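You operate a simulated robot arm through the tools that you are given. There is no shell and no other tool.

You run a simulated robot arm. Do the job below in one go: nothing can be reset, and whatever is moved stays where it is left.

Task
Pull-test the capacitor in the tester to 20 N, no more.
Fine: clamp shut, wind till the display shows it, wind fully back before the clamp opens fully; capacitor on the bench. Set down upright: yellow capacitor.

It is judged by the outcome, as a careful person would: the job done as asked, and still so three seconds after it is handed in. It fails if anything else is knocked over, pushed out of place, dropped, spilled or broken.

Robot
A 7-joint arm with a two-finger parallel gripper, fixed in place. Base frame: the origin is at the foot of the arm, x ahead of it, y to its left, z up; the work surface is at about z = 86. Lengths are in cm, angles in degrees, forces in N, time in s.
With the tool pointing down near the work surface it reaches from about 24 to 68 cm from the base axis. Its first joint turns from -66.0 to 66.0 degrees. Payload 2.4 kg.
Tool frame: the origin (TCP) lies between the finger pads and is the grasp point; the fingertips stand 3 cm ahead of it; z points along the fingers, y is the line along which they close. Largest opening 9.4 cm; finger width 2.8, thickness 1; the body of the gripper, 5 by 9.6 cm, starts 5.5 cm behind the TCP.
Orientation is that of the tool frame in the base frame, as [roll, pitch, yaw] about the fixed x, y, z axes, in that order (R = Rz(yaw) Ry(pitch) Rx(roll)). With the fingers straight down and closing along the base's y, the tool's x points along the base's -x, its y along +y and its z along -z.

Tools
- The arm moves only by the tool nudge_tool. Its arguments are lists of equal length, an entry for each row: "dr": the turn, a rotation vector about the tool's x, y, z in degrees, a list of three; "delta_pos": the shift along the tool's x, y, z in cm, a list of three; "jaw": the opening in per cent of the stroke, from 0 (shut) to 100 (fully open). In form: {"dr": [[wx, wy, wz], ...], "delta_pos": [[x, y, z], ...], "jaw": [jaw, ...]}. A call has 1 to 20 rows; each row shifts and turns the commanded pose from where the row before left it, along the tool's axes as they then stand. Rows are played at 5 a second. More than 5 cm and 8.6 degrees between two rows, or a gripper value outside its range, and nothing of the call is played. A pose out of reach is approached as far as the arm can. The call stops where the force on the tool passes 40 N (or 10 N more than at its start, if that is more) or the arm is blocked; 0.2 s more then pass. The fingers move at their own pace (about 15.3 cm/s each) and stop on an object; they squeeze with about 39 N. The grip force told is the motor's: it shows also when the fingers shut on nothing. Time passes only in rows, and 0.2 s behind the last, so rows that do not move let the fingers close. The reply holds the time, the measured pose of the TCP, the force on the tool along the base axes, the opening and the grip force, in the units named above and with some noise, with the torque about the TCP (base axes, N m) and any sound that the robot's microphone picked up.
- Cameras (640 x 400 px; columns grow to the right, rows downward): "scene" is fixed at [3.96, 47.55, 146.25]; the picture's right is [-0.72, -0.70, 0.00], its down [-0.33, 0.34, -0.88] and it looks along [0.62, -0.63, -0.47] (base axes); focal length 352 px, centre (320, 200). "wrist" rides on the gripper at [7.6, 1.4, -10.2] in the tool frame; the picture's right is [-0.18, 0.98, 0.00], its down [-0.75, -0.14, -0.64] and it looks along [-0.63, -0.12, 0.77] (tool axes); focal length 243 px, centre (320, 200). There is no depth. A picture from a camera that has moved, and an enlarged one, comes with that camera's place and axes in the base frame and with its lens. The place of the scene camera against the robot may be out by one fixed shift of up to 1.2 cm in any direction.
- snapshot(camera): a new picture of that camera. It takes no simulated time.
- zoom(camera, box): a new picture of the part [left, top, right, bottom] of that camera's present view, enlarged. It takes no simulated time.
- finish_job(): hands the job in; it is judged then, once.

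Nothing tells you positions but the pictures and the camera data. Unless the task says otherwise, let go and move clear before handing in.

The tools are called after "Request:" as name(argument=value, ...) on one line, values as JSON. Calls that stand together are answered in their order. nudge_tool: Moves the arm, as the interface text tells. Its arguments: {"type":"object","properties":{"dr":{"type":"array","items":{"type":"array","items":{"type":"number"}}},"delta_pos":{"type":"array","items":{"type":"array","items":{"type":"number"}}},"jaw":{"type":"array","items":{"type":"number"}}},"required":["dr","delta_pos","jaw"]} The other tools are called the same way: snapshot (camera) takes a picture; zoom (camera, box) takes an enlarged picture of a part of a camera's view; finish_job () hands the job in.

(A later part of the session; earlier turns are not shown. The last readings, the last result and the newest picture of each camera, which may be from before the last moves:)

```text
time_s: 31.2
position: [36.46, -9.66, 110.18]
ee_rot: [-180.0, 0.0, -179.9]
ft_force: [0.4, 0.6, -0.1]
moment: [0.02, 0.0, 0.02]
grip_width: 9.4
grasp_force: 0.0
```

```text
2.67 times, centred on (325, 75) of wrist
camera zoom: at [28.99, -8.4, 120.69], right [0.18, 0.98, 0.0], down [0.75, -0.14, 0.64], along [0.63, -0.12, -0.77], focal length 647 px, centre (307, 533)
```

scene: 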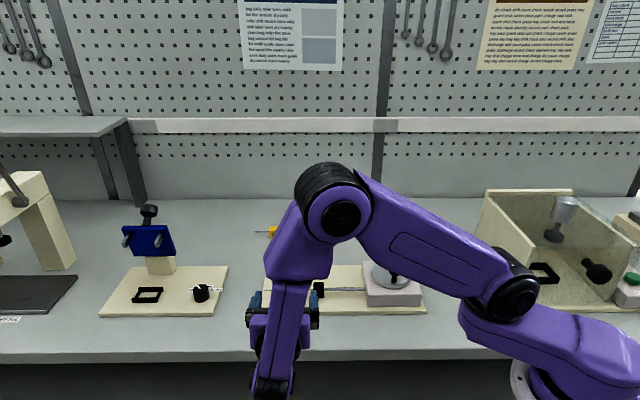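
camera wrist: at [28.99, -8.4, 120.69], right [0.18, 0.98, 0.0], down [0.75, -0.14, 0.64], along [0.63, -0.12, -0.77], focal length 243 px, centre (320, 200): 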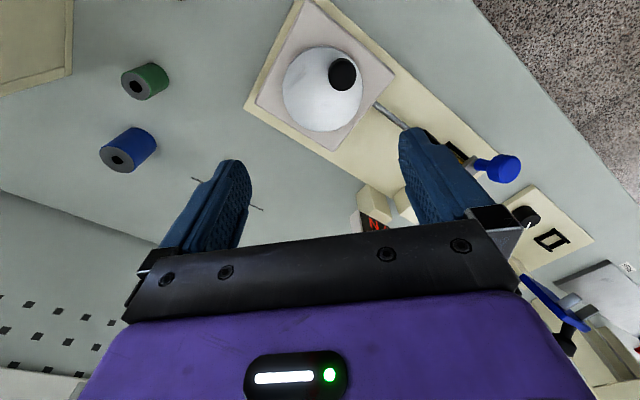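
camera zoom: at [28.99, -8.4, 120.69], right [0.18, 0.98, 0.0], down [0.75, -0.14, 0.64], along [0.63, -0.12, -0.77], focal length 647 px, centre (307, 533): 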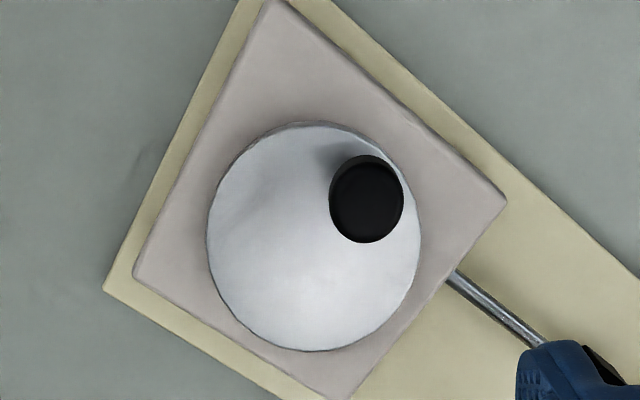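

Two views put the disc centre at about (36.5, -9.5, 92.3) and the crank knob at about (34.9, -7.3, 95.6), with a head about 2.7 cm across. I'll align the finger closing direction with the knob's path and hover for a check.

Request:
nudge_tool(dr=[[0, 0, 7.71], [0, 0, 7.71], [0, 0, 7.71], [0, 0, 7.71], [0, 0, 7.71], [0, 0, 7.71], [0, 0, 7.71], [0, 0, 0], [0, 0, 0], [0, 0, 0]], delta_pos=[[0, 0, 0], [0, 0, 0], [0, 0, 0], [0, 0, 0], [0, 0, 0], [0, 0, 0], [0, 0, 0], [0.94, 0.04, 2.4], [0.94, 0.04, 2.4], [0.94, 0.04, 2.4]], jaw=[100, 100, 100, 100, 100, 100, 100, 100, 100, 100])

Request:
snapshot(camera="wrist")

Request:
zoom(camera="scene", box=[300, 180, 440, 325])

```text
time_s: 33.4
position: [34.94, -7.25, 103.09]
ee_rot: [-179.9, 0.0, 126.1]
ft_force: [-0.7, -0.1, -0.8]
moment: [-0.01, 0.01, -0.03]
grip_width: 9.39
grasp_force: 0.0
```

```text
taken
camera wrist: at [31.65, -0.45, 113.47], right [0.9, 0.43, 0.0], down [0.33, -0.69, 0.64], along [0.28, -0.58, -0.77], focal length 243 px, centre (320, 200)
```

wrist: 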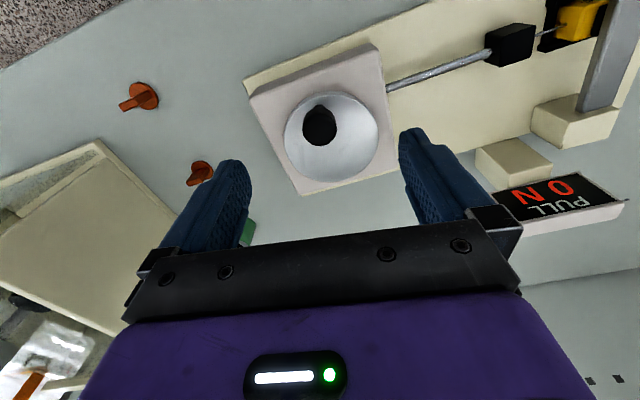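

```text
2.76 times, centred on (370, 252) of scene
camera zoom: at [3.96, 47.55, 146.25], right [-0.72, -0.7, 0.0], down [-0.33, 0.34, -0.88], along [0.62, -0.63, -0.47], focal length 972 px, centre (182, 55)
```

zoom: 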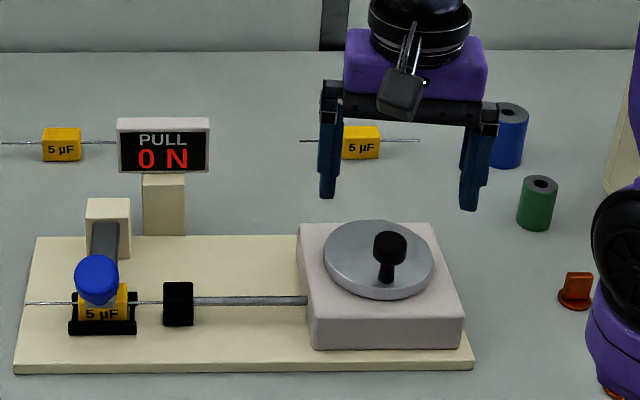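

Request:
zoom(camera="wrist", box=[230, 40, 430, 200])

```text
2.50 times, centred on (330, 120) of wrist
camera zoom: at [31.65, -0.45, 113.47], right [0.9, 0.43, 0.0], down [0.33, -0.69, 0.64], along [0.28, -0.58, -0.77], focal length 606 px, centre (295, 400)
```

zoom: 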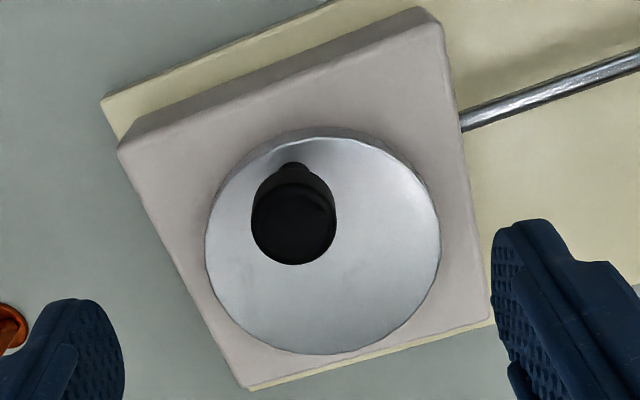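

The refined knob position is (34.95, -7.35) and the disc centre is about (36.85, -9.35), so the crank radius is about 2.7 cm. I'll align to 45°, lower around the knob, and cage it with light clearance.

Request:
nudge_tool(dr=[[0, 0, -4.5], [0, 0, -4.5], [0, 0, 0], [0, 0, 0], [0, 0, 0], [0, 0, 0]], delta_pos=[[0, 0, 0], [0, 0, 0], [0.05, -0.05, 2.0], [0, 0, 2.0], [0, 0, 2.0], [0, 0, 1.0]], jaw=[80, 70, 60, 60, 60, 60])

Request:
snapshot(camera="wrist")

Request:
zoom(camera="scene", box=[300, 180, 440, 325])

```text
time_s: 34.8
position: [34.95, -7.34, 95.98]
ee_rot: [-179.9, 0.0, 135.1]
ft_force: [0.0, 0.2, -0.4]
moment: [-0.01, 0.0, 0.01]
grip_width: 5.64
grasp_force: 0.0
```

```text
taken
camera wrist: at [30.63, -1.04, 106.36], right [0.82, 0.57, 0.0], down [0.43, -0.63, 0.64], along [0.36, -0.53, -0.77], focal length 243 px, centre (320, 200)
```

wrist: 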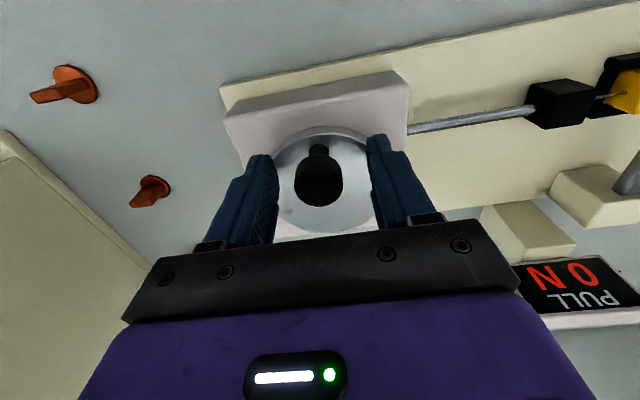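

```text
2.76 times, centred on (370, 252) of scene
camera zoom: at [3.96, 47.55, 146.25], right [-0.72, -0.7, 0.0], down [-0.33, 0.34, -0.88], along [0.62, -0.63, -0.47], focal length 972 px, centre (182, 55)
```

zoom: 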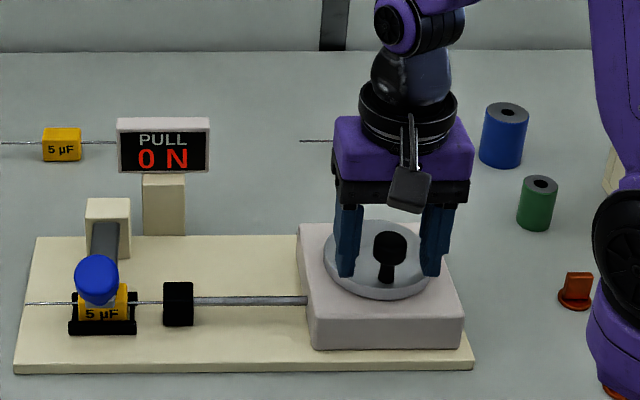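

The knob is centred between the fingers. I'll narrow to a loose cage and try a small clockwise turn while watching the display.

Request:
nudge_tool(dr=[[0, 0, 0], [0, 0, 0], [0, 0, 0]], delta_pos=[[0, 0, 0], [0, 0, 0], [0, 0, 0]], jaw=[40, 34, 31])

Request:
nudge_tool(dr=[[0, 0, 5], [0, 0, 5], [0, 0, 5]], delta_pos=[[-0.01, 0.241, 0], [-0.01, 0.241, 0], [-0.01, 0.241, 0]], jaw=[31, 31, 31])

Request:
zoom(camera="scene", box=[260, 180, 440, 325])

Request:
snapshot(camera="wrist")

```text
time_s: 35.6
position: [35.01, -7.27, 96.07]
ee_rot: [-180.0, 0.2, 135.2]
ft_force: [0.5, -0.1, 0.3]
moment: [0.01, 0.0, 0.0]
grip_width: 2.9
grasp_force: 0.1
```

```text
time_s: 36.4
position: [35.53, -6.96, 96.18]
ee_rot: [-180.0, 0.0, 119.9]
ft_force: [-0.3, -0.3, -0.8]
moment: [-0.03, -0.03, 0.0]
grip_width: 2.98
grasp_force: 0.3
```

```text
2.76 times, centred on (350, 252) of scene
camera zoom: at [3.95, 47.55, 146.25], right [-0.72, -0.7, 0.0], down [-0.33, 0.34, -0.88], along [0.62, -0.63, -0.47], focal length 972 px, centre (237, 55)
```

zoom: 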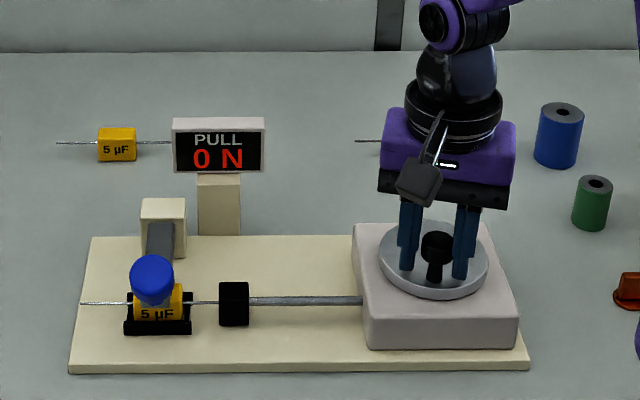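

```text
taken
camera wrist: at [32.99, 0.31, 106.49], right [0.94, 0.33, 0.0], down [0.25, -0.72, 0.64], along [0.21, -0.61, -0.77], focal length 243 px, centre (320, 200)
```

wrist: 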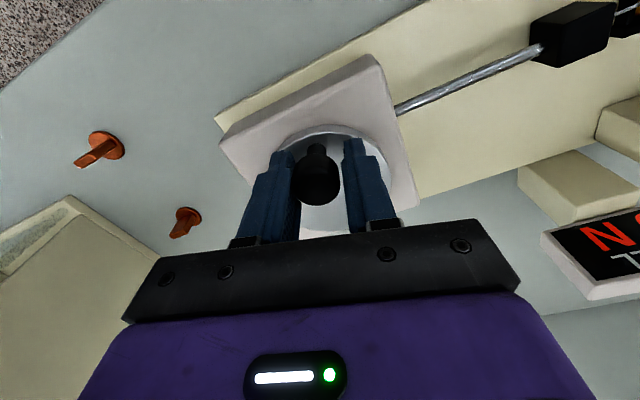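

The crank turned about 15° clockwise with no resistance and the display still reads 0 N. I'll continue in small steps, checking the display each time.

Request:
nudge_tool(dr=[[0, 0, 5], [0, 0, 5], [0, 0, 5]], delta_pos=[[-0.01, 0.241, 0], [-0.01, 0.241, 0], [-0.01, 0.241, 0]], jaw=[31, 31, 31])

Request:
zoom(camera="scene", box=[260, 180, 440, 325])

```text
time_s: 37.2
position: [36.05, -6.74, 96.16]
ee_rot: [-180.0, 0.0, 105.0]
ft_force: [-0.8, -0.7, -0.2]
moment: [0.0, 0.04, -0.03]
grip_width: 3.0
grasp_force: 0.7
```

```text
2.76 times, centred on (350, 252) of scene
camera zoom: at [3.95, 47.55, 146.25], right [-0.72, -0.7, 0.0], down [-0.33, 0.34, -0.88], along [0.62, -0.63, -0.47], focal length 972 px, centre (237, 55)
```

zoom: 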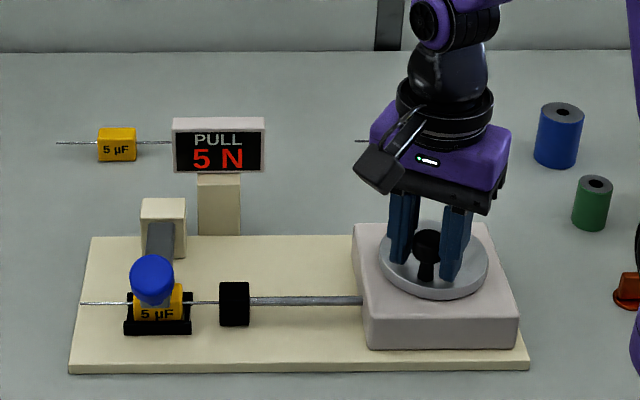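

The display shows 5 N, so clockwise is the right direction. I'll go in smaller steps now.

Request:
nudge_tool(dr=[[0, 0, 4]], delta_pos=[[-0.007, 0.193, 0]], jaw=[31])

Request:
zoom(camera="scene", box=[290, 210, 350, 250])

```text
time_s: 37.6
position: [36.27, -6.62, 96.06]
ee_rot: [179.9, 0.0, 101.1]
ft_force: [-0.5, 0.4, 0.7]
moment: [0.0, 0.0, -0.03]
grip_width: 2.95
grasp_force: 0.5
```

```text
10.00 times, centred on (320, 230) of scene
camera zoom: at [3.95, 47.55, 146.25], right [-0.72, -0.7, 0.0], down [-0.33, 0.34, -0.88], along [0.62, -0.63, -0.47], focal length 3525 px, centre (320, -100)
```

zoom: 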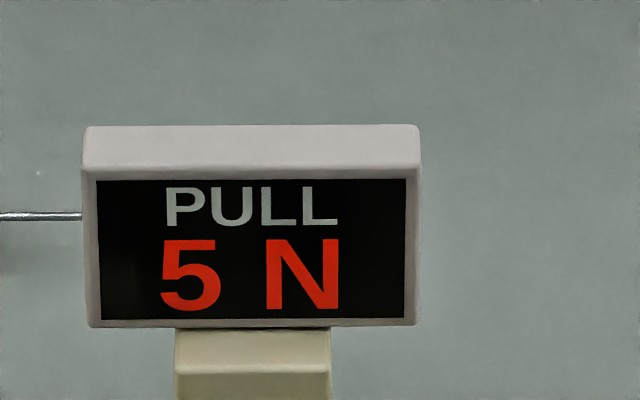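

Request:
nudge_tool(dr=[[0, 0, 4]], delta_pos=[[-0.007, 0.193, 0]], jaw=[31])

Request:
zoom(camera="scene", box=[290, 210, 350, 250])

```text
time_s: 38.0
position: [36.46, -6.56, 96.22]
ee_rot: [179.9, 0.0, 96.9]
ft_force: [-2.2, -0.6, -0.8]
moment: [0.01, -0.02, 0.01]
grip_width: 3.0
grasp_force: 0.8
```

```text
10.00 times, centred on (320, 230) of scene
camera zoom: at [3.95, 47.55, 146.25], right [-0.72, -0.7, 0.0], down [-0.33, 0.34, -0.88], along [0.62, -0.63, -0.47], focal length 3525 px, centre (320, -100)
```

zoom: 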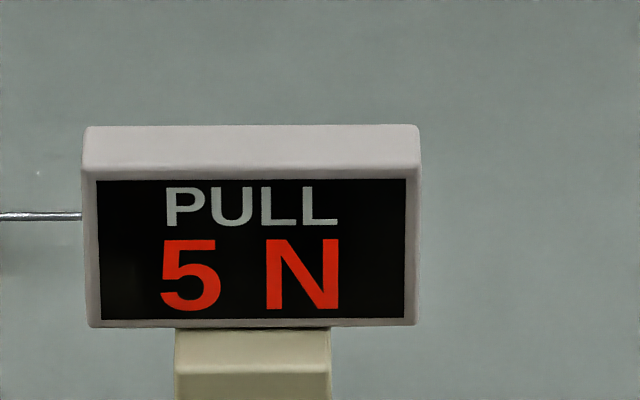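

Request:
nudge_tool(dr=[[0, 0, 4]], delta_pos=[[-0.007, 0.193, 0]], jaw=[31])

Request:
zoom(camera="scene", box=[290, 210, 350, 250])

```text
time_s: 38.4
position: [36.52, -6.49, 96.19]
ee_rot: [-180.0, 0.0, 93.0]
ft_force: [-1.6, 0.6, 0.4]
moment: [-0.04, 0.04, 0.0]
grip_width: 2.97
grasp_force: 0.6
```

```text
10.00 times, centred on (320, 230) of scene
camera zoom: at [3.95, 47.55, 146.25], right [-0.72, -0.7, 0.0], down [-0.33, 0.34, -0.88], along [0.62, -0.63, -0.47], focal length 3525 px, centre (320, -100)
```

zoom: 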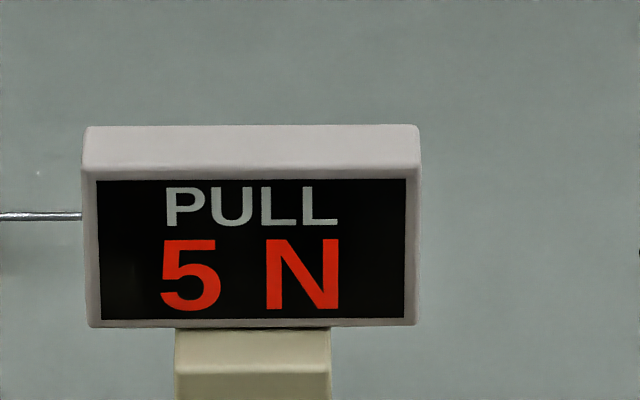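

Request:
nudge_tool(dr=[[0, 0, 5]], delta_pos=[[-0.01, 0.241, 0]], jaw=[31])

Request:
zoom(camera="scene", box=[290, 210, 350, 250])

```text
time_s: 38.8
position: [36.93, -6.54, 96.19]
ee_rot: [180.0, 0.1, 88.0]
ft_force: [-1.5, 0.9, 0.4]
moment: [-0.01, 0.01, -0.02]
grip_width: 3.03
grasp_force: 0.6
```

```text
10.00 times, centred on (320, 230) of scene
camera zoom: at [3.95, 47.56, 146.25], right [-0.72, -0.7, 0.0], down [-0.33, 0.34, -0.88], along [0.62, -0.63, -0.47], focal length 3525 px, centre (320, -100)
```

zoom: 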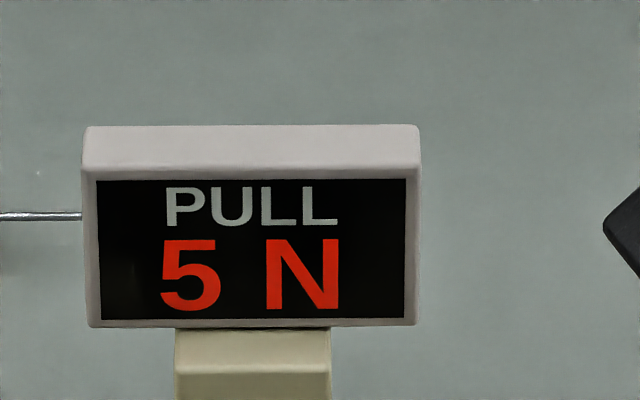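

Request:
nudge_tool(dr=[[0, 0, 5]], delta_pos=[[-0.01, 0.241, 0]], jaw=[31])

Request:
zoom(camera="scene", box=[260, 180, 440, 325])

Request:
snapshot(camera="wrist")

```text
time_s: 39.2
position: [37.07, -6.55, 96.12]
ee_rot: [-179.9, 0.0, 83.0]
ft_force: [-1.2, 0.8, 0.2]
moment: [0.0, 0.01, -0.02]
grip_width: 3.01
grasp_force: 0.3
```

```text
2.76 times, centred on (350, 252) of scene
camera zoom: at [3.95, 47.56, 146.25], right [-0.72, -0.7, 0.0], down [-0.33, 0.34, -0.88], along [0.62, -0.63, -0.47], focal length 972 px, centre (237, 55)
```

zoom: 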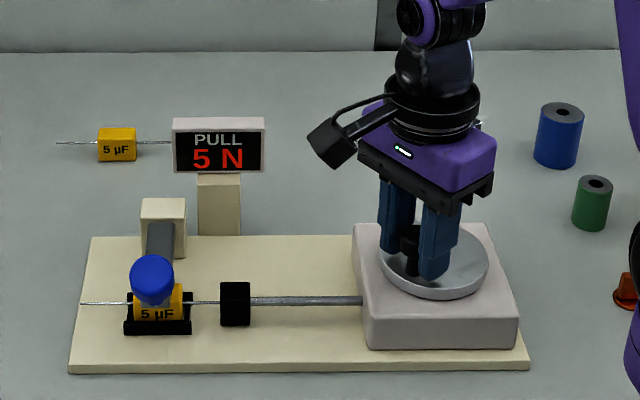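

```text
taken
camera wrist: at [39.55, 0.74, 106.46], right [0.95, -0.3, 0.0], down [-0.23, -0.73, 0.64], along [-0.19, -0.61, -0.77], focal length 243 px, centre (320, 200)
```

wrist: 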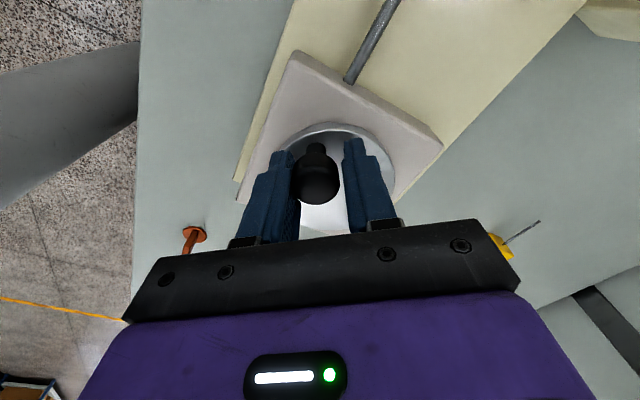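

Request:
nudge_tool(dr=[[0, 0, 5]], delta_pos=[[-0.01, 0.241, 0]], jaw=[31])

Request:
zoom(camera="scene", box=[290, 210, 350, 250])

```text
time_s: 39.6
position: [37.42, -6.52, 95.99]
ee_rot: [179.9, -0.1, 78.1]
ft_force: [-1.0, 0.7, -0.1]
moment: [0.03, -0.01, -0.03]
grip_width: 3.0
grasp_force: 0.4
```

```text
10.00 times, centred on (320, 230) of scene
camera zoom: at [3.95, 47.56, 146.25], right [-0.72, -0.7, 0.0], down [-0.33, 0.34, -0.88], along [0.62, -0.63, -0.47], focal length 3525 px, centre (320, -100)
```

zoom: 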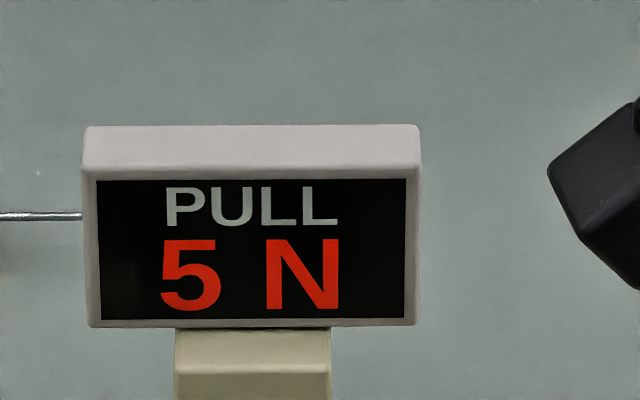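

Request:
nudge_tool(dr=[[0, 0, 5]], delta_pos=[[-0.01, 0.241, 0]], jaw=[31])

Request:
zoom(camera="scene", box=[290, 210, 350, 250])

```text
time_s: 40.0
position: [37.68, -6.64, 96.07]
ee_rot: [180.0, 0.0, 73.0]
ft_force: [-1.5, 0.8, 0.3]
moment: [0.02, -0.01, 0.02]
grip_width: 2.98
grasp_force: 0.2
```

```text
10.00 times, centred on (320, 230) of scene
camera zoom: at [3.95, 47.56, 146.25], right [-0.72, -0.7, 0.0], down [-0.33, 0.34, -0.88], along [0.62, -0.63, -0.47], focal length 3525 px, centre (320, -100)
```

zoom: 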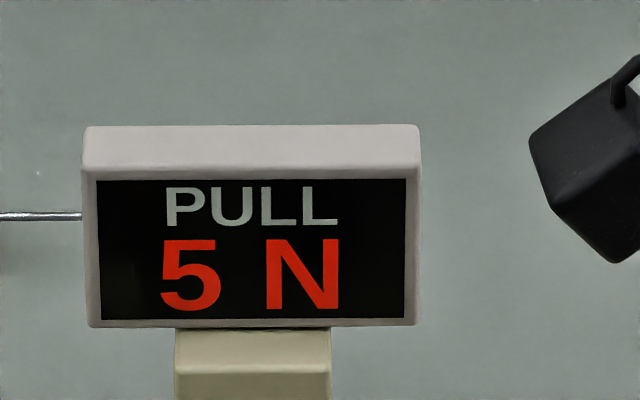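

Request:
nudge_tool(dr=[[0, 0, 5]], delta_pos=[[-0.01, 0.241, 0]], jaw=[31])

Request:
zoom(camera="scene", box=[260, 180, 440, 325])

```text
time_s: 40.4
position: [37.89, -6.73, 96.13]
ee_rot: [179.9, 0.0, 68.0]
ft_force: [-0.8, 0.6, 0.1]
moment: [0.02, 0.02, 0.02]
grip_width: 2.95
grasp_force: 0.1
```

```text
2.76 times, centred on (350, 252) of scene
camera zoom: at [3.95, 47.56, 146.25], right [-0.72, -0.7, 0.0], down [-0.33, 0.34, -0.88], along [0.62, -0.63, -0.47], focal length 972 px, centre (237, 55)
```

zoom: 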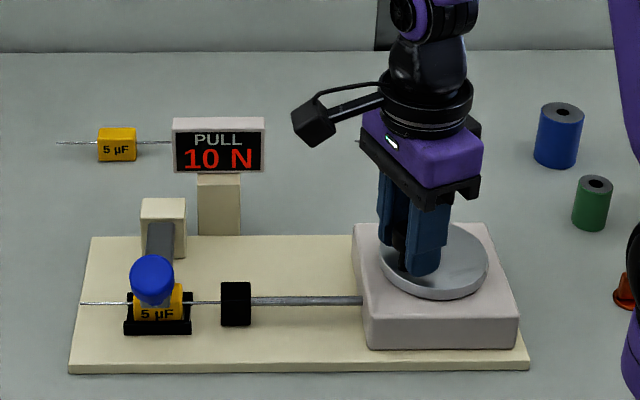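

The display shows 10 N at about 67° of turn, so it moves in 5 N steps roughly 40° wide. I'll continue while checking.

Request:
nudge_tool(dr=[[0, 0, 5], [0, 0, 5]], delta_pos=[[-0.01, 0.241, 0], [-0.01, 0.241, 0]], jaw=[31, 31])

Request:
zoom(camera="scene", box=[290, 210, 350, 250])

```text
time_s: 41.0
position: [38.31, -6.87, 96.16]
ee_rot: [-180.0, 0.1, 58.0]
ft_force: [-1.6, -0.4, -0.7]
moment: [0.01, 0.03, -0.01]
grip_width: 3.0
grasp_force: 0.7
```

```text
10.00 times, centred on (320, 230) of scene
camera zoom: at [3.95, 47.56, 146.25], right [-0.72, -0.7, 0.0], down [-0.33, 0.34, -0.88], along [0.62, -0.63, -0.47], focal length 3525 px, centre (320, -100)
```

zoom: 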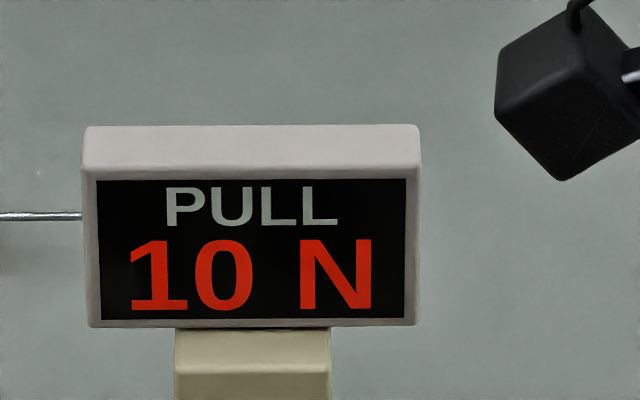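

Request:
nudge_tool(dr=[[0, 0, 5], [0, 0, 5]], delta_pos=[[-0.01, 0.241, 0], [-0.01, 0.241, 0]], jaw=[31, 31])

Request:
zoom(camera="scene", box=[260, 180, 440, 325])

Request:
snapshot(camera="wrist")

```text
time_s: 41.6
position: [38.7, -7.2, 96.15]
ee_rot: [179.8, 0.0, 48.1]
ft_force: [-0.7, 2.1, -0.2]
moment: [-0.01, -0.04, -0.04]
grip_width: 3.03
grasp_force: 1.3
```

```text
2.76 times, centred on (350, 252) of scene
camera zoom: at [3.96, 47.56, 146.25], right [-0.72, -0.7, 0.0], down [-0.33, 0.34, -0.88], along [0.62, -0.63, -0.47], focal length 972 px, centre (237, 55)
```

zoom: 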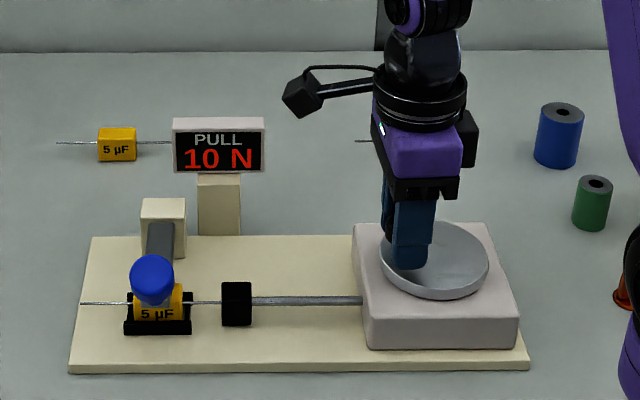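

```text
taken
camera wrist: at [44.87, -2.55, 106.54], right [0.61, -0.79, 0.0], down [-0.61, -0.47, 0.64], along [-0.51, -0.39, -0.77], focal length 243 px, centre (320, 200)
```

wrist: 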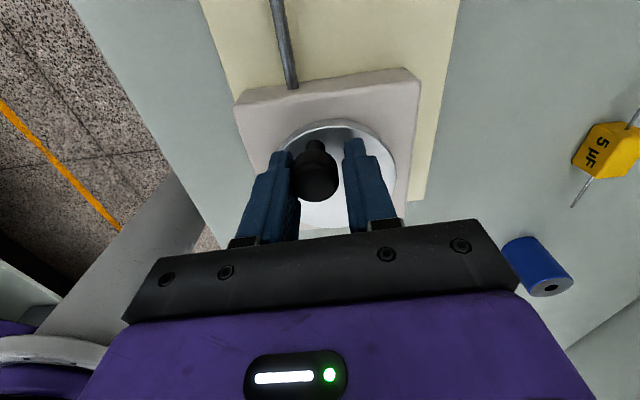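

Request:
nudge_tool(dr=[[0, 0, 5], [0, 0, 5]], delta_pos=[[-0.01, 0.241, 0], [-0.01, 0.241, 0]], jaw=[31, 31])

Request:
zoom(camera="scene", box=[290, 210, 350, 250])

```text
time_s: 42.2
position: [38.96, -7.42, 96.07]
ee_rot: [179.9, 0.0, 38.0]
ft_force: [0.6, 2.9, 0.6]
moment: [0.02, -0.04, -0.02]
grip_width: 3.04
grasp_force: 1.5
```

```text
10.00 times, centred on (320, 230) of scene
camera zoom: at [3.96, 47.56, 146.25], right [-0.72, -0.7, 0.0], down [-0.33, 0.34, -0.88], along [0.62, -0.63, -0.47], focal length 3525 px, centre (320, -100)
```

zoom: 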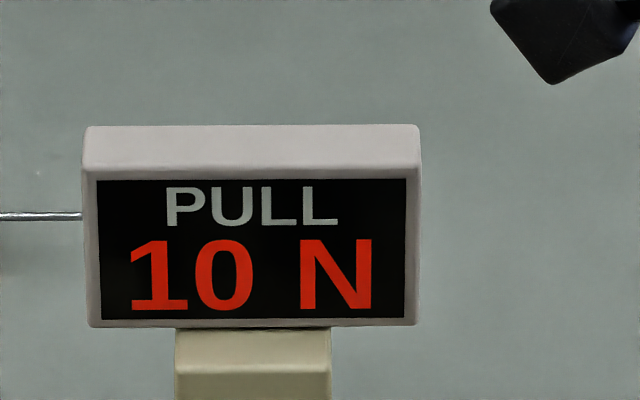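

Request:
nudge_tool(dr=[[0, 0, 5]], delta_pos=[[-0.01, 0.241, 0]], jaw=[31])

Request:
zoom(camera="scene", box=[290, 210, 350, 250])

```text
time_s: 42.6
position: [39.05, -7.69, 96.1]
ee_rot: [180.0, 0.0, 33.0]
ft_force: [1.5, 3.8, 0.1]
moment: [-0.02, 0.0, -0.03]
grip_width: 3.05
grasp_force: 1.2
```

```text
10.00 times, centred on (320, 230) of scene
camera zoom: at [3.96, 47.56, 146.25], right [-0.72, -0.7, 0.0], down [-0.33, 0.34, -0.88], along [0.62, -0.63, -0.47], focal length 3525 px, centre (320, -100)
```

zoom: 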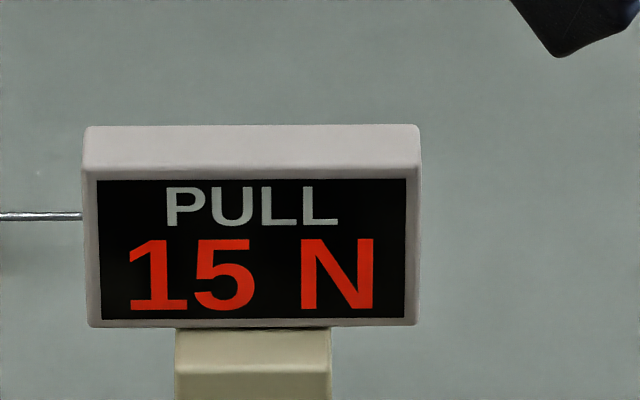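

15 N appears at about 102°, so 20 N should appear near 137°. I'll continue carefully.

Request:
nudge_tool(dr=[[0, 0, 5], [0, 0, 5]], delta_pos=[[-0.01, 0.241, 0], [-0.01, 0.241, 0]], jaw=[31, 31])

Request:
zoom(camera="scene", box=[290, 210, 350, 250])

```text
time_s: 43.2
position: [39.26, -8.2, 96.24]
ee_rot: [-180.0, 0.1, 22.9]
ft_force: [-0.5, 1.1, -0.9]
moment: [-0.03, 0.0, 0.03]
grip_width: 2.97
grasp_force: 0.5
```

```text
10.00 times, centred on (320, 230) of scene
camera zoom: at [3.95, 47.56, 146.25], right [-0.72, -0.7, 0.0], down [-0.33, 0.34, -0.88], along [0.62, -0.63, -0.47], focal length 3525 px, centre (320, -100)
```

zoom: 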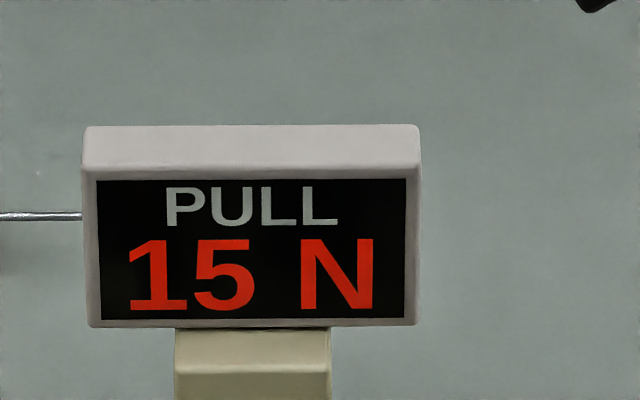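

Request:
nudge_tool(dr=[[0, 0, 5], [0, 0, 5]], delta_pos=[[-0.01, 0.241, 0], [-0.01, 0.241, 0]], jaw=[31, 31])

Request:
zoom(camera="scene", box=[260, 180, 440, 325])

Request:
snapshot(camera="wrist")

```text
time_s: 43.8
position: [39.5, -8.63, 96.2]
ee_rot: [179.8, -0.1, 12.9]
ft_force: [-0.3, 0.2, -0.6]
moment: [-0.02, 0.0, 0.03]
grip_width: 2.99
grasp_force: 0.9
```

```text
2.76 times, centred on (350, 252) of scene
camera zoom: at [3.96, 47.56, 146.25], right [-0.72, -0.7, 0.0], down [-0.33, 0.34, -0.88], along [0.62, -0.63, -0.47], focal length 972 px, centre (237, 55)
```

zoom: 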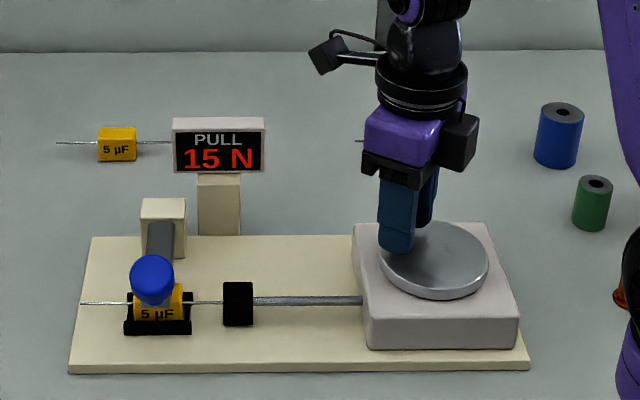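

```text
taken
camera wrist: at [47.32, -8.38, 106.58], right [0.04, -1.0, 0.0], down [-0.77, -0.03, 0.64], along [-0.64, -0.03, -0.77], focal length 243 px, centre (320, 200)
```

wrist: 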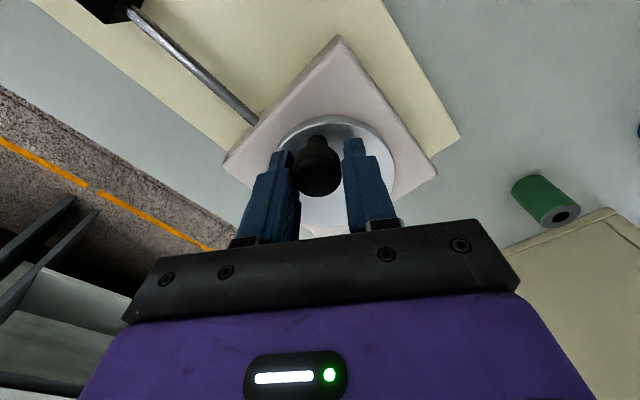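

Request:
nudge_tool(dr=[[0, 0, 5]], delta_pos=[[-0.01, 0.241, 0]], jaw=[31])

Request:
zoom(camera="scene", box=[290, 210, 350, 250])

```text
time_s: 44.2
position: [39.56, -8.97, 96.19]
ee_rot: [180.0, 0.0, 8.1]
ft_force: [0.9, 1.5, -0.9]
moment: [-0.04, -0.01, 0.04]
grip_width: 3.01
grasp_force: 0.6
```

```text
10.00 times, centred on (320, 230) of scene
camera zoom: at [3.96, 47.56, 146.25], right [-0.72, -0.7, 0.0], down [-0.33, 0.34, -0.88], along [0.62, -0.63, -0.47], focal length 3525 px, centre (320, -100)
```

zoom: 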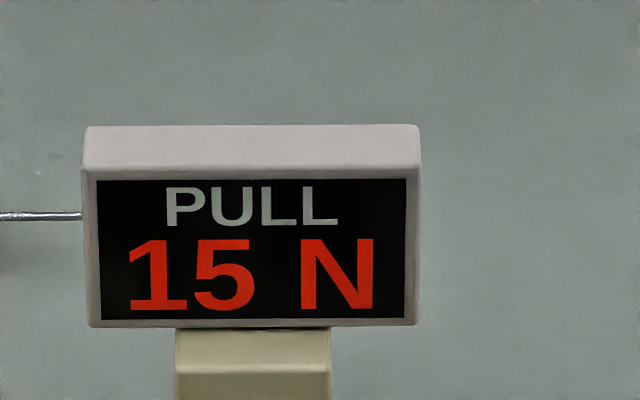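

Request:
nudge_tool(dr=[[0, 0, 4]], delta_pos=[[-0.007, 0.193, 0]], jaw=[31])

Request:
zoom(camera="scene", box=[290, 210, 350, 250])

```text
time_s: 44.6
position: [39.56, -9.15, 96.14]
ee_rot: [180.0, -0.1, 4.0]
ft_force: [1.0, 1.6, 0.8]
moment: [0.02, 0.0, 0.01]
grip_width: 3.0
grasp_force: 1.0
```

```text
10.00 times, centred on (320, 230) of scene
camera zoom: at [3.96, 47.56, 146.25], right [-0.72, -0.7, 0.0], down [-0.33, 0.34, -0.88], along [0.62, -0.63, -0.47], focal length 3525 px, centre (320, -100)
```

zoom: 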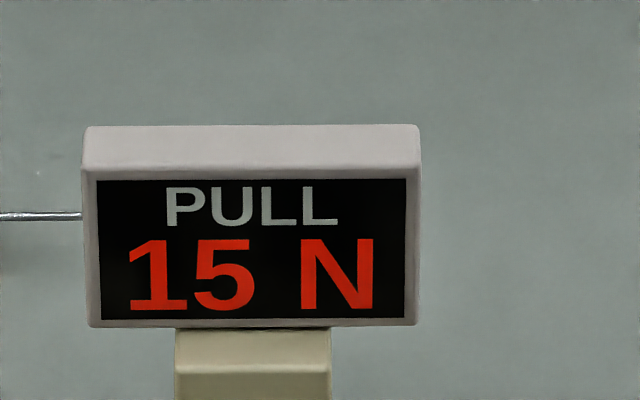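

Request:
nudge_tool(dr=[[0, 0, 3]], delta_pos=[[-0.004, 0.145, 0]], jaw=[31])

Request:
zoom(camera="scene", box=[290, 210, 350, 250])

```text
time_s: 45.0
position: [39.6, -9.25, 96.16]
ee_rot: [-180.0, 0.0, 1.0]
ft_force: [-0.2, 1.1, 0.2]
moment: [-0.01, 0.03, 0.0]
grip_width: 2.96
grasp_force: 0.8
```

```text
10.00 times, centred on (320, 230) of scene
camera zoom: at [3.96, 47.56, 146.25], right [-0.72, -0.7, 0.0], down [-0.33, 0.34, -0.88], along [0.62, -0.63, -0.47], focal length 3525 px, centre (320, -100)
```

zoom: 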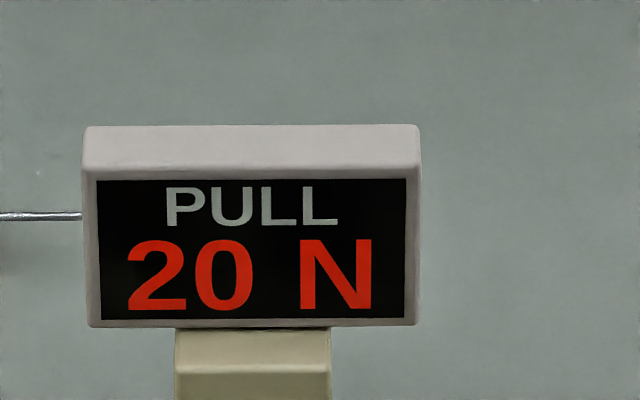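

The display shows 20 N, so I stop winding here. After a brief hold I'll wind back counter-clockwise.

Request:
nudge_tool(dr=[[0, 0, 0], [0, 0, 0], [0, 0, 0]], delta_pos=[[0, 0, 0], [0, 0, 0], [0, 0, 0]], jaw=[31, 31, 31])

Request:
zoom(camera="scene", box=[290, 210, 350, 250])

Request:
nudge_tool(dr=[[0, 0, -5], [0, 0, -5], [0, 0, -5], [0, 0, -5], [0, 0, -5], [0, 0, -5], [0, 0, -5], [0, 0, -5]], delta_pos=[[-0.01, -0.241, 0], [-0.01, -0.241, 0], [-0.01, -0.241, 0], [-0.01, -0.241, 0], [-0.01, -0.241, 0], [-0.01, -0.241, 0], [-0.01, -0.241, 0], [-0.01, -0.241, 0]], jaw=[31, 31, 31, 31, 31, 31, 31, 31])

Request:
zoom(camera="scene", box=[260, 180, 440, 325])

```text
time_s: 45.8
position: [39.48, -9.26, 96.15]
ee_rot: [-180.0, -0.1, 1.1]
ft_force: [0.6, -0.3, 0.6]
moment: [0.05, -0.02, 0.01]
grip_width: 2.92
grasp_force: 0.2
```

```text
10.00 times, centred on (320, 230) of scene
camera zoom: at [3.96, 47.56, 146.25], right [-0.72, -0.7, 0.0], down [-0.33, 0.34, -0.88], along [0.62, -0.63, -0.47], focal length 3525 px, centre (320, -100)
```

zoom: 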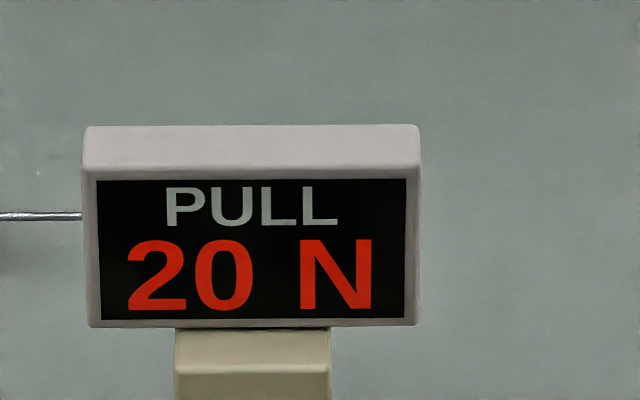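

```text
time_s: 47.6
position: [38.82, -7.43, 96.16]
ee_rot: [180.0, 0.0, 41.3]
ft_force: [-0.3, -0.6, 0.5]
moment: [0.03, 0.0, -0.03]
grip_width: 2.97
grasp_force: 0.4
```

```text
2.76 times, centred on (350, 252) of scene
camera zoom: at [3.96, 47.55, 146.25], right [-0.72, -0.7, 0.0], down [-0.33, 0.34, -0.88], along [0.62, -0.63, -0.47], focal length 972 px, centre (237, 55)
```

zoom: 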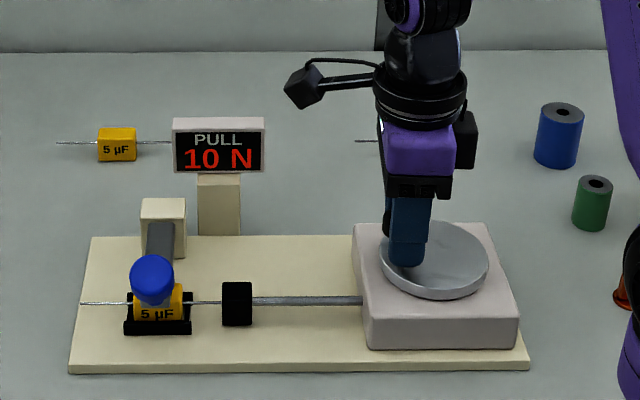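

Winding back works, now at 10 N. I'll continue unwinding.

Request:
nudge_tool(dr=[[0, 0, -5], [0, 0, -5], [0, 0, -5], [0, 0, -5], [0, 0, -5], [0, 0, -5], [0, 0, -5], [0, 0, -5], [0, 0, -5], [0, 0, -5], [0, 0, -5], [0, 0, -5], [0, 0, -5], [0, 0, -5], [0, 0, -5], [0, 0, -5]], delta_pos=[[-0.01, -0.241, 0], [-0.01, -0.241, 0], [-0.01, -0.241, 0], [-0.01, -0.241, 0], [-0.01, -0.241, 0], [-0.01, -0.241, 0], [-0.01, -0.241, 0], [-0.01, -0.241, 0], [-0.01, -0.241, 0], [-0.01, -0.241, 0], [-0.01, -0.241, 0], [-0.01, -0.241, 0], [-0.01, -0.241, 0], [-0.01, -0.241, 0], [-0.01, -0.241, 0], [-0.01, -0.241, 0]], jaw=[31, 31, 31, 31, 31, 31, 31, 31, 31, 31, 31, 31, 31, 31, 31, 31])

Request:
zoom(camera="scene", box=[260, 180, 440, 325])

```text
time_s: 51.0
position: [35.4, -6.9, 96.13]
ee_rot: [-179.9, 0.0, 121.1]
ft_force: [0.2, 0.0, 0.4]
moment: [0.0, -0.02, -0.01]
grip_width: 2.96
grasp_force: 0.0
```

```text
2.76 times, centred on (350, 252) of scene
camera zoom: at [3.96, 47.55, 146.25], right [-0.72, -0.7, 0.0], down [-0.33, 0.34, -0.88], along [0.62, -0.63, -0.47], focal length 972 px, centre (237, 55)
```

zoom: 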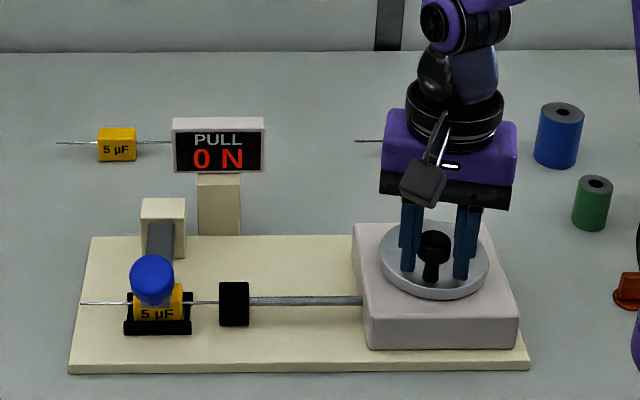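

Display reads 0 N and the knob is about 18° short of its start position. I'll finish winding back slowly, feeling for a stop.

Request:
nudge_tool(dr=[[0, 0, -5], [0, 0, -5], [0, 0, -4]], delta_pos=[[-0.01, -0.241, 0], [-0.01, -0.241, 0], [-0.007, -0.193, 0]], jaw=[31, 31, 31])

Request:
nudge_tool(dr=[[0, 0, -3]], delta_pos=[[-0.004, -0.145, 0]], jaw=[31])

Request:
zoom(camera="scene", box=[300, 180, 440, 325])

```text
time_s: 51.8
position: [34.8, -7.36, 96.22]
ee_rot: [180.0, 0.0, 135.2]
ft_force: [0.3, 1.1, -0.4]
moment: [0.0, 0.0, 0.01]
grip_width: 2.98
grasp_force: 0.6
```

```text
time_s: 52.2
position: [34.74, -7.54, 96.16]
ee_rot: [-180.0, 0.1, 138.2]
ft_force: [0.2, 0.5, -0.1]
moment: [0.02, -0.01, -0.01]
grip_width: 2.99
grasp_force: 1.0
```

```text
2.76 times, centred on (370, 252) of scene
camera zoom: at [3.96, 47.56, 146.25], right [-0.72, -0.7, 0.0], down [-0.33, 0.34, -0.88], along [0.62, -0.63, -0.47], focal length 972 px, centre (182, 55)
```

zoom: 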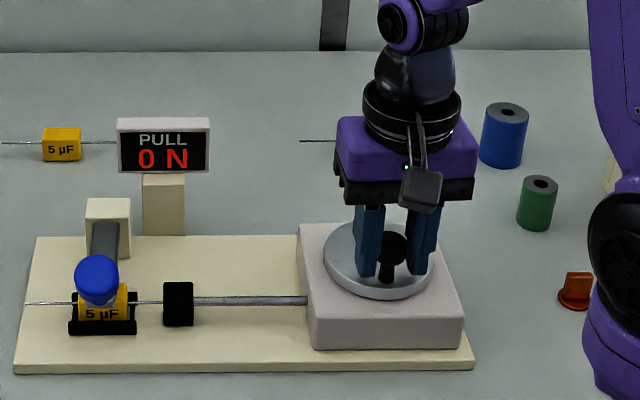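

The knob is back at its starting place. I'll test gently for the end stop.

Request:
nudge_tool(dr=[[0, 0, -3], [0, 0, 0]], delta_pos=[[-0.004, -0.145, 0], [0, 0, 0]], jaw=[31, 31])

Request:
zoom(camera="scene", box=[300, 180, 440, 325])

```text
time_s: 52.8
position: [34.79, -7.58, 96.08]
ee_rot: [-179.9, 0.0, 141.2]
ft_force: [4.4, 3.7, 1.7]
moment: [0.02, -0.02, -0.06]
grip_width: 3.22
grasp_force: 2.6
```

```text
2.76 times, centred on (370, 252) of scene
camera zoom: at [3.97, 47.56, 146.25], right [-0.72, -0.7, 0.0], down [-0.33, 0.34, -0.88], along [0.62, -0.63, -0.47], focal length 972 px, centre (182, 55)
```

zoom: 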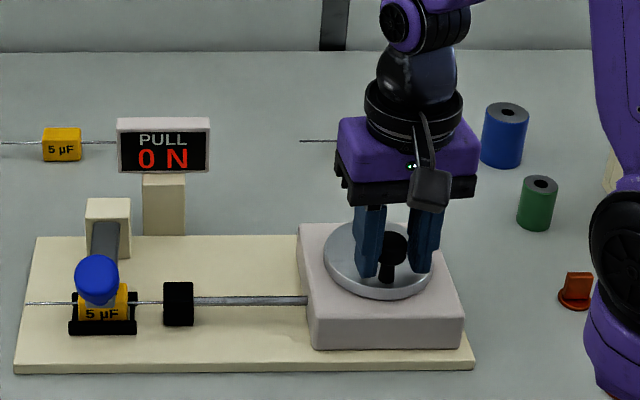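

The crank is against its end stop, so it is fully back with 0 N shown. I'll recentre, open the fingers, and rise straight up off the crank.

Request:
nudge_tool(dr=[[0, 0, 0], [0, 0, 0], [0, 0, 0], [0, 0, 0], [0, 0, 0], [0, 0, 0], [0, 0, 0], [0, 0, 0], [0, 0, 0]], delta_pos=[[0, 0.22, 0], [0, 0, 0], [0, 0, 0], [0, 0, -1.5], [0, 0, -3], [0, 0, -4], [0, 0, -4], [0, 0, -4], [0, 0, -2]], jaw=[33, 50, 70, 70, 70, 100, 100, 100, 100])

Request:
zoom(camera="scene", box=[240, 190, 440, 325])

```text
time_s: 54.8
position: [34.86, -7.16, 114.66]
ee_rot: [-180.0, 0.1, 141.0]
ft_force: [-0.2, -0.8, 0.0]
moment: [-0.03, 0.0, 0.01]
grip_width: 9.37
grasp_force: 0.0
```

```text
2.96 times, centred on (340, 258) of scene
camera zoom: at [3.95, 47.55, 146.25], right [-0.72, -0.7, 0.0], down [-0.33, 0.34, -0.88], along [0.62, -0.63, -0.47], focal length 1044 px, centre (261, 30)
```

zoom: 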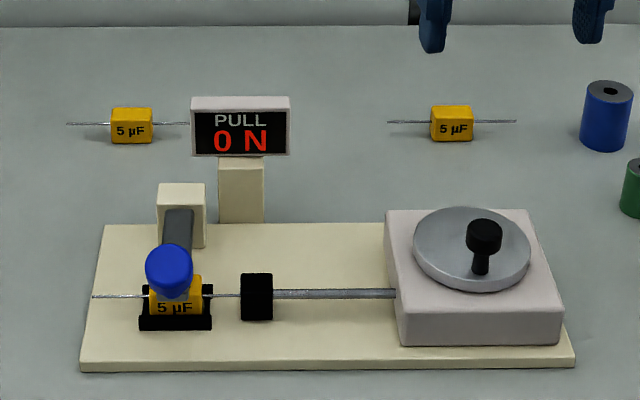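

The winding is fully back with 0 N. Next I'll reopen the clamp by reversing the path I closed it with. First I'll return to the standoff point in front of the lever knob.

Request:
nudge_tool(dr=[[0, 0, 6], [0, 0, 0], [0, 0, 0], [0, 0, 0], [0, 0, 0], [0, 0, 0], [0, 0, 0], [0, 0, 0], [0, 0, 0], [0, 0, 0], [0, 0, 0]], delta_pos=[[0, 0, 0], [2.0, 3.86, 0], [2.0, 3.86, 0], [2.0, 3.86, 0], [2.0, 3.86, 0], [2.0, 3.86, 0], [2.0, 3.86, 0], [0, 0, 4], [0, 0, 4], [0, 0, 4], [0, 0, 4]], jaw=[100, 100, 100, 100, 100, 100, 100, 100, 100, 100, 100])

Request:
nudge_tool(dr=[[0, -8.35, 0], [0, -8.35, 0], [0, -8.35, 0], [0, -8.35, 0], [0, -8.35, 0], [0, -8.35, 0], [0, -8.35, 0], [0, -8.35, 0], [0, -8.35, 0], [0, 0, 0]], delta_pos=[[0, 0, 0], [0, 0, 0], [0, 0, 0], [0, 0, 0], [0, 0, 0], [0, 0, 0], [0, 0, 0], [0, 0, 0], [0, 0, 0], [0, 0, 0]], jaw=[100, 100, 100, 100, 100, 100, 100, 100, 100, 100])

Request:
snapshot(camera="wrist")

Request:
snapshot(camera="scene")

```text
time_s: 57.2
position: [42.61, 17.54, 98.53]
ee_rot: [179.9, 0.1, 135.2]
ft_force: [0.0, 0.5, 0.4]
moment: [0.01, -0.01, 0.01]
grip_width: 9.42
grasp_force: 0.2
```

```text
time_s: 59.4
position: [42.6, 17.49, 98.65]
ee_rot: [179.8, 75.3, 135.0]
ft_force: [-0.2, -0.4, 0.4]
moment: [0.0, 0.03, 0.03]
grip_width: 9.39
grasp_force: 0.0
```

```text
taken
camera wrist: at [35.37, 26.82, 94.02], right [0.73, 0.66, 0.18], down [-0.4, 0.2, 0.89], along [0.56, -0.72, 0.42], focal length 243 px, centre (320, 200)
```

wrist: 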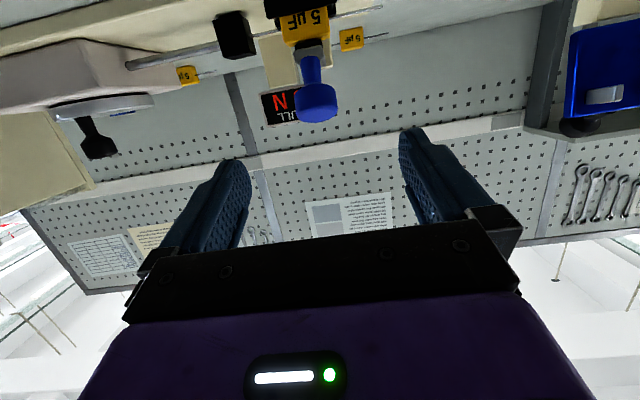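

```text
taken
```

scene: 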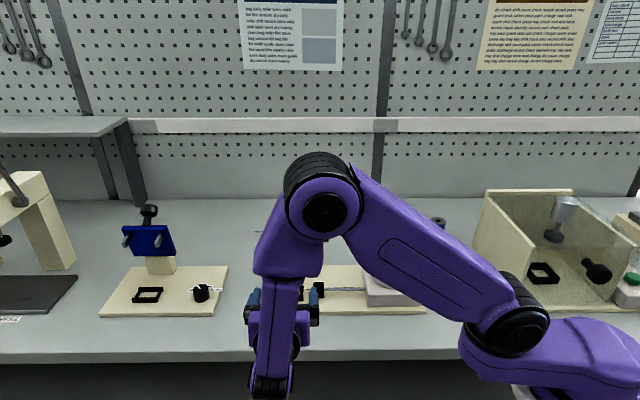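

I'm at the standoff, and the knob lines up between the fingers. I'll advance around the knob, then check before gripping.

Request:
nudge_tool(dr=[[0, 0, 0], [0, 0, 0], [0, 0, 0], [0, 0, 0]], delta_pos=[[1.0, 0.1, 1.0], [0, 0, 2.6], [0, 0, 2.6], [0, 0, 2.6]], jaw=[100, 100, 100, 100])

Request:
snapshot(camera="wrist")

```text
time_s: 60.4
position: [48.73, 11.74, 95.59]
ee_rot: [-180.0, 75.2, 135.1]
ft_force: [0.5, -0.5, 0.8]
moment: [0.0, 0.03, -0.02]
grip_width: 9.4
grasp_force: 0.1
```

```text
taken
camera wrist: at [41.32, 21.01, 90.89], right [0.73, 0.66, 0.18], down [-0.4, 0.2, 0.89], along [0.56, -0.72, 0.41], focal length 243 px, centre (320, 200)
```

wrist: 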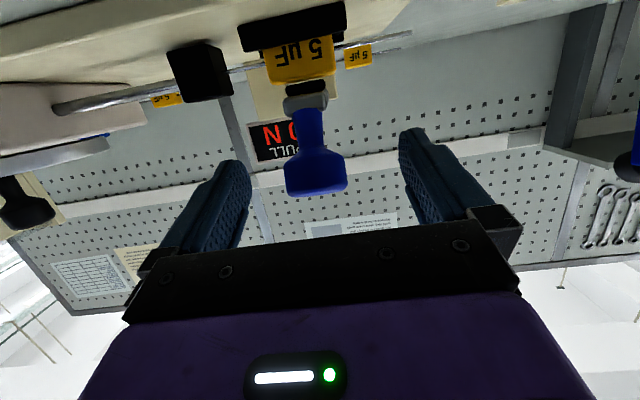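

The knob is between the fingers. I'll grip and start lifting in small matched rotations.

Request:
nudge_tool(dr=[[0, 0, 0], [0, 0, 0], [0, 0, 0], [0, 0, 0]], delta_pos=[[0, 0, 0], [0, 0, 0], [0, 0, 0], [0, 0, 0]], jaw=[50, 42, 0, 0])

Request:
nudge_tool(dr=[[0, 3, 0], [0, 3, 0]], delta_pos=[[-0.695, 0, 0.05], [-0.695, 0, 0.05]], jaw=[0, 0])

```text
time_s: 61.4
position: [48.54, 11.57, 95.41]
ee_rot: [-179.6, 75.2, 135.2]
ft_force: [-17.3, -7.9, 1.8]
moment: [0.12, -0.15, -0.07]
grip_width: 3.35
grasp_force: 44.9
```

```text
time_s: 62.0
position: [48.91, 11.15, 96.88]
ee_rot: [-179.8, 69.3, 135.0]
ft_force: [-22.6, -11.3, 9.2]
moment: [-0.57, -0.85, -0.01]
grip_width: 3.36
grasp_force: 45.0
```

Request:
nudge_tool(dr=[[0, 4, 0], [0, 4, 0], [0, 4, 0]], delta_pos=[[-0.927, -0.12, 0.064], [-0.927, 0, 0.064], [-0.927, 0, 0.064]], jaw=[0, 0, 0])

```text
time_s: 62.8
position: [49.85, 10.47, 99.27]
ee_rot: [180.0, 57.5, 134.9]
ft_force: [-6.2, -9.3, 8.1]
moment: [-1.1, -0.67, 0.03]
grip_width: 3.31
grasp_force: 44.6
```

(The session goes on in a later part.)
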